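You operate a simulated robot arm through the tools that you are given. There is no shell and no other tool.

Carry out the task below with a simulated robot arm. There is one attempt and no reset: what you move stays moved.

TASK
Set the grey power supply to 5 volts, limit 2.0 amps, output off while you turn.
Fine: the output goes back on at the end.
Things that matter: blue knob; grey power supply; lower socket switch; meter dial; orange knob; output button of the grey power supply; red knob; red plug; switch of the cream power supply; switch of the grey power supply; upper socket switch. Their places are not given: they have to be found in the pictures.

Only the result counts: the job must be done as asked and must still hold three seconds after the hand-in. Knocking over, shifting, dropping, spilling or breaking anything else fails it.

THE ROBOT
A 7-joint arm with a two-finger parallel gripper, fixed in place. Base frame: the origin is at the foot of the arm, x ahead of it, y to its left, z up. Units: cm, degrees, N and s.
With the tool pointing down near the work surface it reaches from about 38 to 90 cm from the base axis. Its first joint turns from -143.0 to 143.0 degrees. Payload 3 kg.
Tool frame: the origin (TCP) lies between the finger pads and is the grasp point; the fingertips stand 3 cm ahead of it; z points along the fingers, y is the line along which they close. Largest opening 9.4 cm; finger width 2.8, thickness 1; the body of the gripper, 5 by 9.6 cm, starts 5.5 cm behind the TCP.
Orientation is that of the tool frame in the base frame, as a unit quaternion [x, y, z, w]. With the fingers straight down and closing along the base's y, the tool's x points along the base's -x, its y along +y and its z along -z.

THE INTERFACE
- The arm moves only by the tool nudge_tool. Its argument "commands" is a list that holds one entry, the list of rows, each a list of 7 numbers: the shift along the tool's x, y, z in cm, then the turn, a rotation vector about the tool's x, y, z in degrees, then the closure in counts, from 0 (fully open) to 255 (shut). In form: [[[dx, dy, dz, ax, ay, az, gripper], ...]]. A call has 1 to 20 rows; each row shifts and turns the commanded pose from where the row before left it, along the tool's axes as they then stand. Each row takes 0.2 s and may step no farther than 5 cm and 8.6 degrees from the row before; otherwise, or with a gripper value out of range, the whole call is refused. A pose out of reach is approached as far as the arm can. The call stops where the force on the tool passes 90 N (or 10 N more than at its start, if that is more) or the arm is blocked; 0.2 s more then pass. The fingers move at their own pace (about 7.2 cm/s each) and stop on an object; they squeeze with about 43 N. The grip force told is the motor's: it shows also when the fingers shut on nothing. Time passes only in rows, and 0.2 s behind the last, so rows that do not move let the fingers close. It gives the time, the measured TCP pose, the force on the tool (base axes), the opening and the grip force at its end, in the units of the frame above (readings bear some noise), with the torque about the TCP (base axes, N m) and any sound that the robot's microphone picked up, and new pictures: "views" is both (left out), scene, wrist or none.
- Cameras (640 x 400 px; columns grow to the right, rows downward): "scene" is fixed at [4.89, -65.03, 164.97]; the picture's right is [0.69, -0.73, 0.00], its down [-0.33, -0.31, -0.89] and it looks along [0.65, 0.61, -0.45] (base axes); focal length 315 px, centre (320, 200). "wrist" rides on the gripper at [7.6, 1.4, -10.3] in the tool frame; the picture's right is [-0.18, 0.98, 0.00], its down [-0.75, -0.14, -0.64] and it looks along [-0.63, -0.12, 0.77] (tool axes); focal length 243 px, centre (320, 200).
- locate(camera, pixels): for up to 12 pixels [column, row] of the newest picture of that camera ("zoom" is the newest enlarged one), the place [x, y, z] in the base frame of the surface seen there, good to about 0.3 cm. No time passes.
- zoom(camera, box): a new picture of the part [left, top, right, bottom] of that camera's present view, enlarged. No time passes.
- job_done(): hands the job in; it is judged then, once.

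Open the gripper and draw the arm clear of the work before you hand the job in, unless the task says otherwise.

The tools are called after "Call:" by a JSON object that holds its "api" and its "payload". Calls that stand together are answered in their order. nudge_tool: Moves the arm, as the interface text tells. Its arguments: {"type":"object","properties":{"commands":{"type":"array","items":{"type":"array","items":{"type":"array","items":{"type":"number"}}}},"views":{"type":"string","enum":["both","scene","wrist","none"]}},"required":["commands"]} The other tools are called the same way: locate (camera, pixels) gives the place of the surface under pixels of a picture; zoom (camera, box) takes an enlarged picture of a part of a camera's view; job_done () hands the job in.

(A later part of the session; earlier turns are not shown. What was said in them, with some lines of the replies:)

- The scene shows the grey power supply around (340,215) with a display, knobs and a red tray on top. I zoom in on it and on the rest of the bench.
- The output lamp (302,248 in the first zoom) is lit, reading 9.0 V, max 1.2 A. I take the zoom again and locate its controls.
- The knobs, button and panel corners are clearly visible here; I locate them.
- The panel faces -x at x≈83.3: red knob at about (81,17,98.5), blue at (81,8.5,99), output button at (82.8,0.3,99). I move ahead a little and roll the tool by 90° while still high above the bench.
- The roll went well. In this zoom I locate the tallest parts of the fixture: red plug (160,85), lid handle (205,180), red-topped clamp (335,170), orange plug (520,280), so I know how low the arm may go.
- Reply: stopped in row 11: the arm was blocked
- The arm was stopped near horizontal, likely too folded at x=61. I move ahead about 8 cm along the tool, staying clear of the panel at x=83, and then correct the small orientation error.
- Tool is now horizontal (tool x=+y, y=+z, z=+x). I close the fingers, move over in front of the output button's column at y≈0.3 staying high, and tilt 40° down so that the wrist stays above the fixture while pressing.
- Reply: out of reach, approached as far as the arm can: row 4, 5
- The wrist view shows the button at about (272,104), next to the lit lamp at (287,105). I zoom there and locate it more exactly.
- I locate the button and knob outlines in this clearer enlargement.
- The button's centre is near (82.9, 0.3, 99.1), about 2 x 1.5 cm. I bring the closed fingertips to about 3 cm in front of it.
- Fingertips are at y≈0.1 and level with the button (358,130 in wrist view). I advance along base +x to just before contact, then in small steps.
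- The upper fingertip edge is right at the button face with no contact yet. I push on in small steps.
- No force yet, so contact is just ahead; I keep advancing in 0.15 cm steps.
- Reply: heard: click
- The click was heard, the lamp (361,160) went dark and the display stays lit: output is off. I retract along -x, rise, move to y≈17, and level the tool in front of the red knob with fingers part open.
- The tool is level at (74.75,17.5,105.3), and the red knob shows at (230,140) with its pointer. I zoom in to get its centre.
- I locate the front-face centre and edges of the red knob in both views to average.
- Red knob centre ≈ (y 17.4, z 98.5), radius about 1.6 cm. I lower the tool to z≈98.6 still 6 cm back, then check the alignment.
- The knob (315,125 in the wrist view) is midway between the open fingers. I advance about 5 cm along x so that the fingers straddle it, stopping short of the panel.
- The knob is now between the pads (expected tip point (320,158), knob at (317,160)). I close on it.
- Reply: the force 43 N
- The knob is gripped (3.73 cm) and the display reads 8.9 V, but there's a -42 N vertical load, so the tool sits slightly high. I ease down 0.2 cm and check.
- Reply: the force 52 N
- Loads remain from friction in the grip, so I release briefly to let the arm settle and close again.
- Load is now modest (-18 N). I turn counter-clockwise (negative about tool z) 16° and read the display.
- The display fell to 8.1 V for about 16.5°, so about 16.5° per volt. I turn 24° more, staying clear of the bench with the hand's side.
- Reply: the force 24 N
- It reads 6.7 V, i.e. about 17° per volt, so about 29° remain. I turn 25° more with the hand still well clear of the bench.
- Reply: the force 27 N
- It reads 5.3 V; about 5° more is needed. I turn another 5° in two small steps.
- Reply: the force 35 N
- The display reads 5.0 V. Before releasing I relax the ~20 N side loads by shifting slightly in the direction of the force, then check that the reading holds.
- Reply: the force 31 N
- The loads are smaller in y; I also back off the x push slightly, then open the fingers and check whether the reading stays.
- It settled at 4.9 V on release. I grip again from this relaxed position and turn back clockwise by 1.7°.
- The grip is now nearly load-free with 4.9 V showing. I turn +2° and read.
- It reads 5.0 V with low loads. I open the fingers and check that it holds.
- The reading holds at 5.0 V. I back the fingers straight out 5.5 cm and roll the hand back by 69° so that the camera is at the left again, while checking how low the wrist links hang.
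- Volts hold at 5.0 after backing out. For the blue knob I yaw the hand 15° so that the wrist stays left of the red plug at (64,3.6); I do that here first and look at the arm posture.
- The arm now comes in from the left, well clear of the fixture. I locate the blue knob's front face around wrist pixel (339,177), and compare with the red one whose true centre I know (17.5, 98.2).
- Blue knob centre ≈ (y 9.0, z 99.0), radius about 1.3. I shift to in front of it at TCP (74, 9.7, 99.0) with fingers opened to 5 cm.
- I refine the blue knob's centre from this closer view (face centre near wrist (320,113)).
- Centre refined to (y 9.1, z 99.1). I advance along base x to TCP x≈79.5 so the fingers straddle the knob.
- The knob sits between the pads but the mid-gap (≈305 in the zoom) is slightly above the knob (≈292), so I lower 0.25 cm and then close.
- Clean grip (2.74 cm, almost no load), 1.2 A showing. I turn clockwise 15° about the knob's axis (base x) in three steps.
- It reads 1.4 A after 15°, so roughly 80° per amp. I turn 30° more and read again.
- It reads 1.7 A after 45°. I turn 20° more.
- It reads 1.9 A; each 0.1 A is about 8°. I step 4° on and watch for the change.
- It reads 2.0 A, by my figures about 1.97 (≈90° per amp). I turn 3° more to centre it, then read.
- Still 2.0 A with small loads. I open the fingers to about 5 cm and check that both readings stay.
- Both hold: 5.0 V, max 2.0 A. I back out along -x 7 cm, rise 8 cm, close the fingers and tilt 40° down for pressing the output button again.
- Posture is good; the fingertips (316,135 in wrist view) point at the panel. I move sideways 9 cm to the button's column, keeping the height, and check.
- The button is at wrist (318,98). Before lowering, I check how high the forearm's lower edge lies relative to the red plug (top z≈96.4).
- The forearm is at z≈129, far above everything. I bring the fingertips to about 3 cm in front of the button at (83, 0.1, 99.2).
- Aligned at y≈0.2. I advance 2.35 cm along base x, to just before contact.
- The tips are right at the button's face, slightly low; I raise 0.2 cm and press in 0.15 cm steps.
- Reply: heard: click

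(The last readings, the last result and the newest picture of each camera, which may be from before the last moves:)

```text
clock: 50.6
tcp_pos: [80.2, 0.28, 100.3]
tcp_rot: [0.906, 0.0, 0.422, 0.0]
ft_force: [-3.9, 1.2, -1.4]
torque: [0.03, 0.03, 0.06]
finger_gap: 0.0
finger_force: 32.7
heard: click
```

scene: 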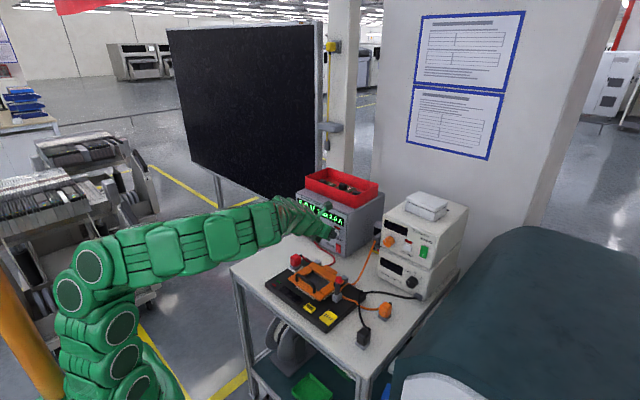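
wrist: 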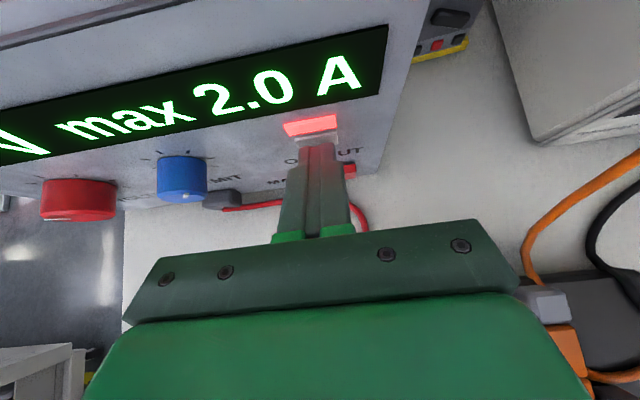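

A click was heard and the output lamp (310,125) is lit again. I retract along -x, rise, and open the gripper clear of the work.

Call:
{"api": "nudge_tool", "payload": {"commands": [[[-0.646, 0, -0.764, 0, 0, 0, 255], [-1.29, 0, -1.53, 0, 0, 0, 255], [-1.29, 0, -1.53, 0, 0, 0, 255], [-1.29, 0, -1.53, 0, 0, 0, 255], [3.06, 0, -2.58, 0, 0, 0, 255], [3.06, 0, -2.58, 0, 0, 0, 255], [3.06, 0, -2.58, 0, 0, 0, 0], [0, -4, 0, 0, 0, 0, 0], [0, -4, 0, 0, 0, 0, 0], [0, -4, 0, 0, 0, 0, 0], [0, -4, 0, 0, 0, 0, 0], [0, 0, 0, 0, 0, 0, 0]]]}}

Call:
{"api": "zoom", "payload": {"camera": "scene", "box": [265, 175, 375, 265]}}

Call:
{"api": "zoom", "payload": {"camera": "scene", "box": [230, 170, 480, 370]}}

```text
clock: 53.2
tcp_pos: [73.3, 16.31, 112.23]
tcp_rot: [0.907, 0.0, 0.422, 0.001]
ft_force: [0.1, 0.4, 0.2]
torque: [0.01, -0.03, -0.01]
finger_gap: 9.41
finger_force: 0.1
```

scene: 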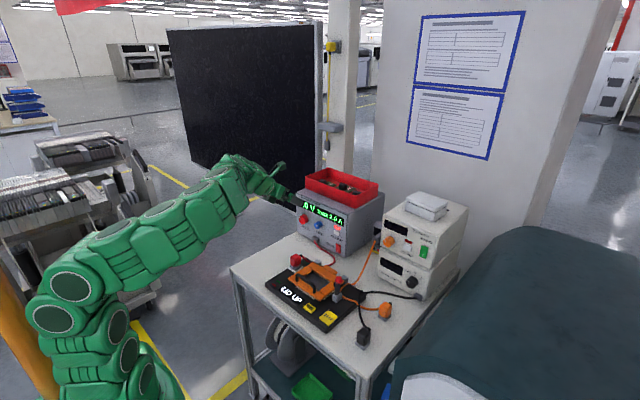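
wrist: 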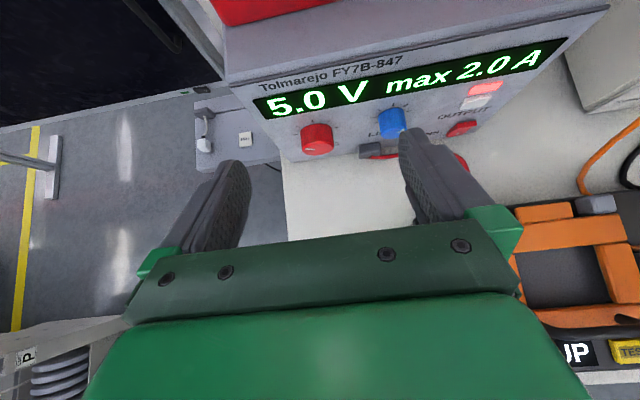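

```text
4.44 times, centred on (320, 220) of scene
```

zoom: 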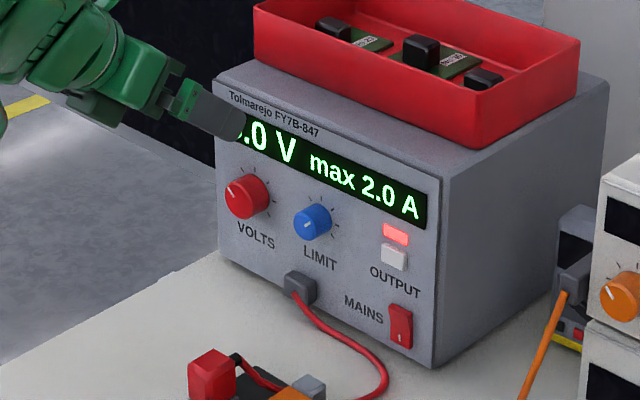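

```text
2.00 times, centred on (355, 270) of scene
```

zoom: 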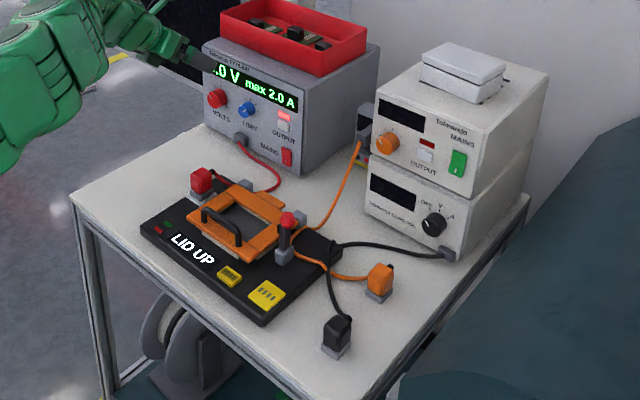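

The display shows 5.0 V, max 2.0 A, the output lamp is lit and everything else is in place. I draw the arm back a bit more, up and away, and take a last look.

Call:
{"api": "nudge_tool", "payload": {"commands": [[[0, -2, -3, 0, 0, 0, 0], [0, -2, -3, 0, 0, 0, 0], [0, -2, -3, 0, 0, 0, 0], [0, 0, 0, 0, 0, 0, 0]]]}}

Call:
{"api": "zoom", "payload": {"camera": "scene", "box": [265, 175, 375, 265]}}

```text
clock: 54.2
tcp_pos: [66.41, 22.31, 118.17]
tcp_rot: [0.906, 0.0, 0.422, 0.001]
ft_force: [-0.2, 0.0, -1.0]
torque: [0.01, 0.02, -0.01]
finger_gap: 9.38
finger_force: 0.1
```

scene: 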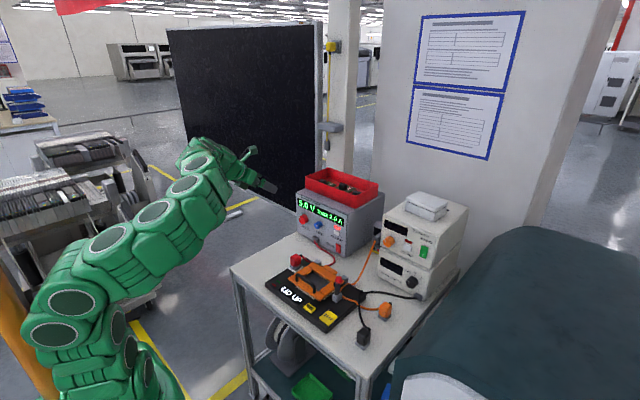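
wrist: 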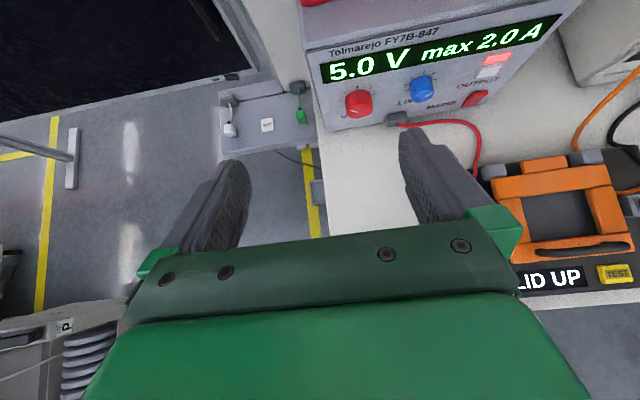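

```text
4.44 times, centred on (320, 220) of scene
```

zoom: 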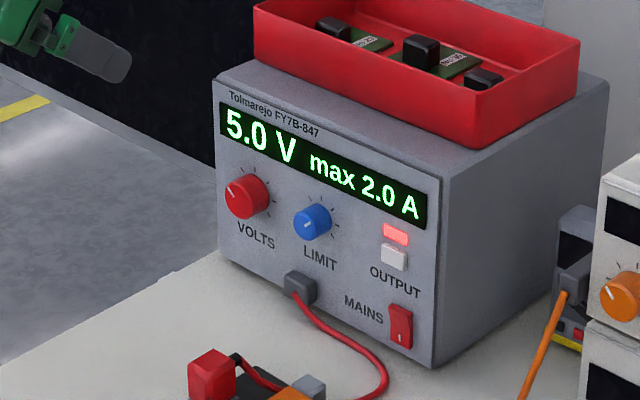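

The grey supply shows 5.0 V, max 2.0 A with the output lamp lit. The arm is clear and the gripper open, so I hand the job in.

Call:
{"api": "job_done", "payload": {}}

```text
The job is handed in.
```

The grey power supply now reads 5.0 V with the limit at 2.0 A, and its output is back on with the lamp lit. I switched the output off before turning either knob and on again only after both were set.

- **Voltage:** it slipped to 4.9 V when I first let go of the red knob. I turned it back slightly, and it held at 5.0 V after I released it.
- **Limit:** it held at 2.0 A after I released the blue knob.
- **Surroundings:** the last pictures show nothing else on the bench moved, and the arm is clear with the gripper open.

I handed the job in, but no verdict came back.
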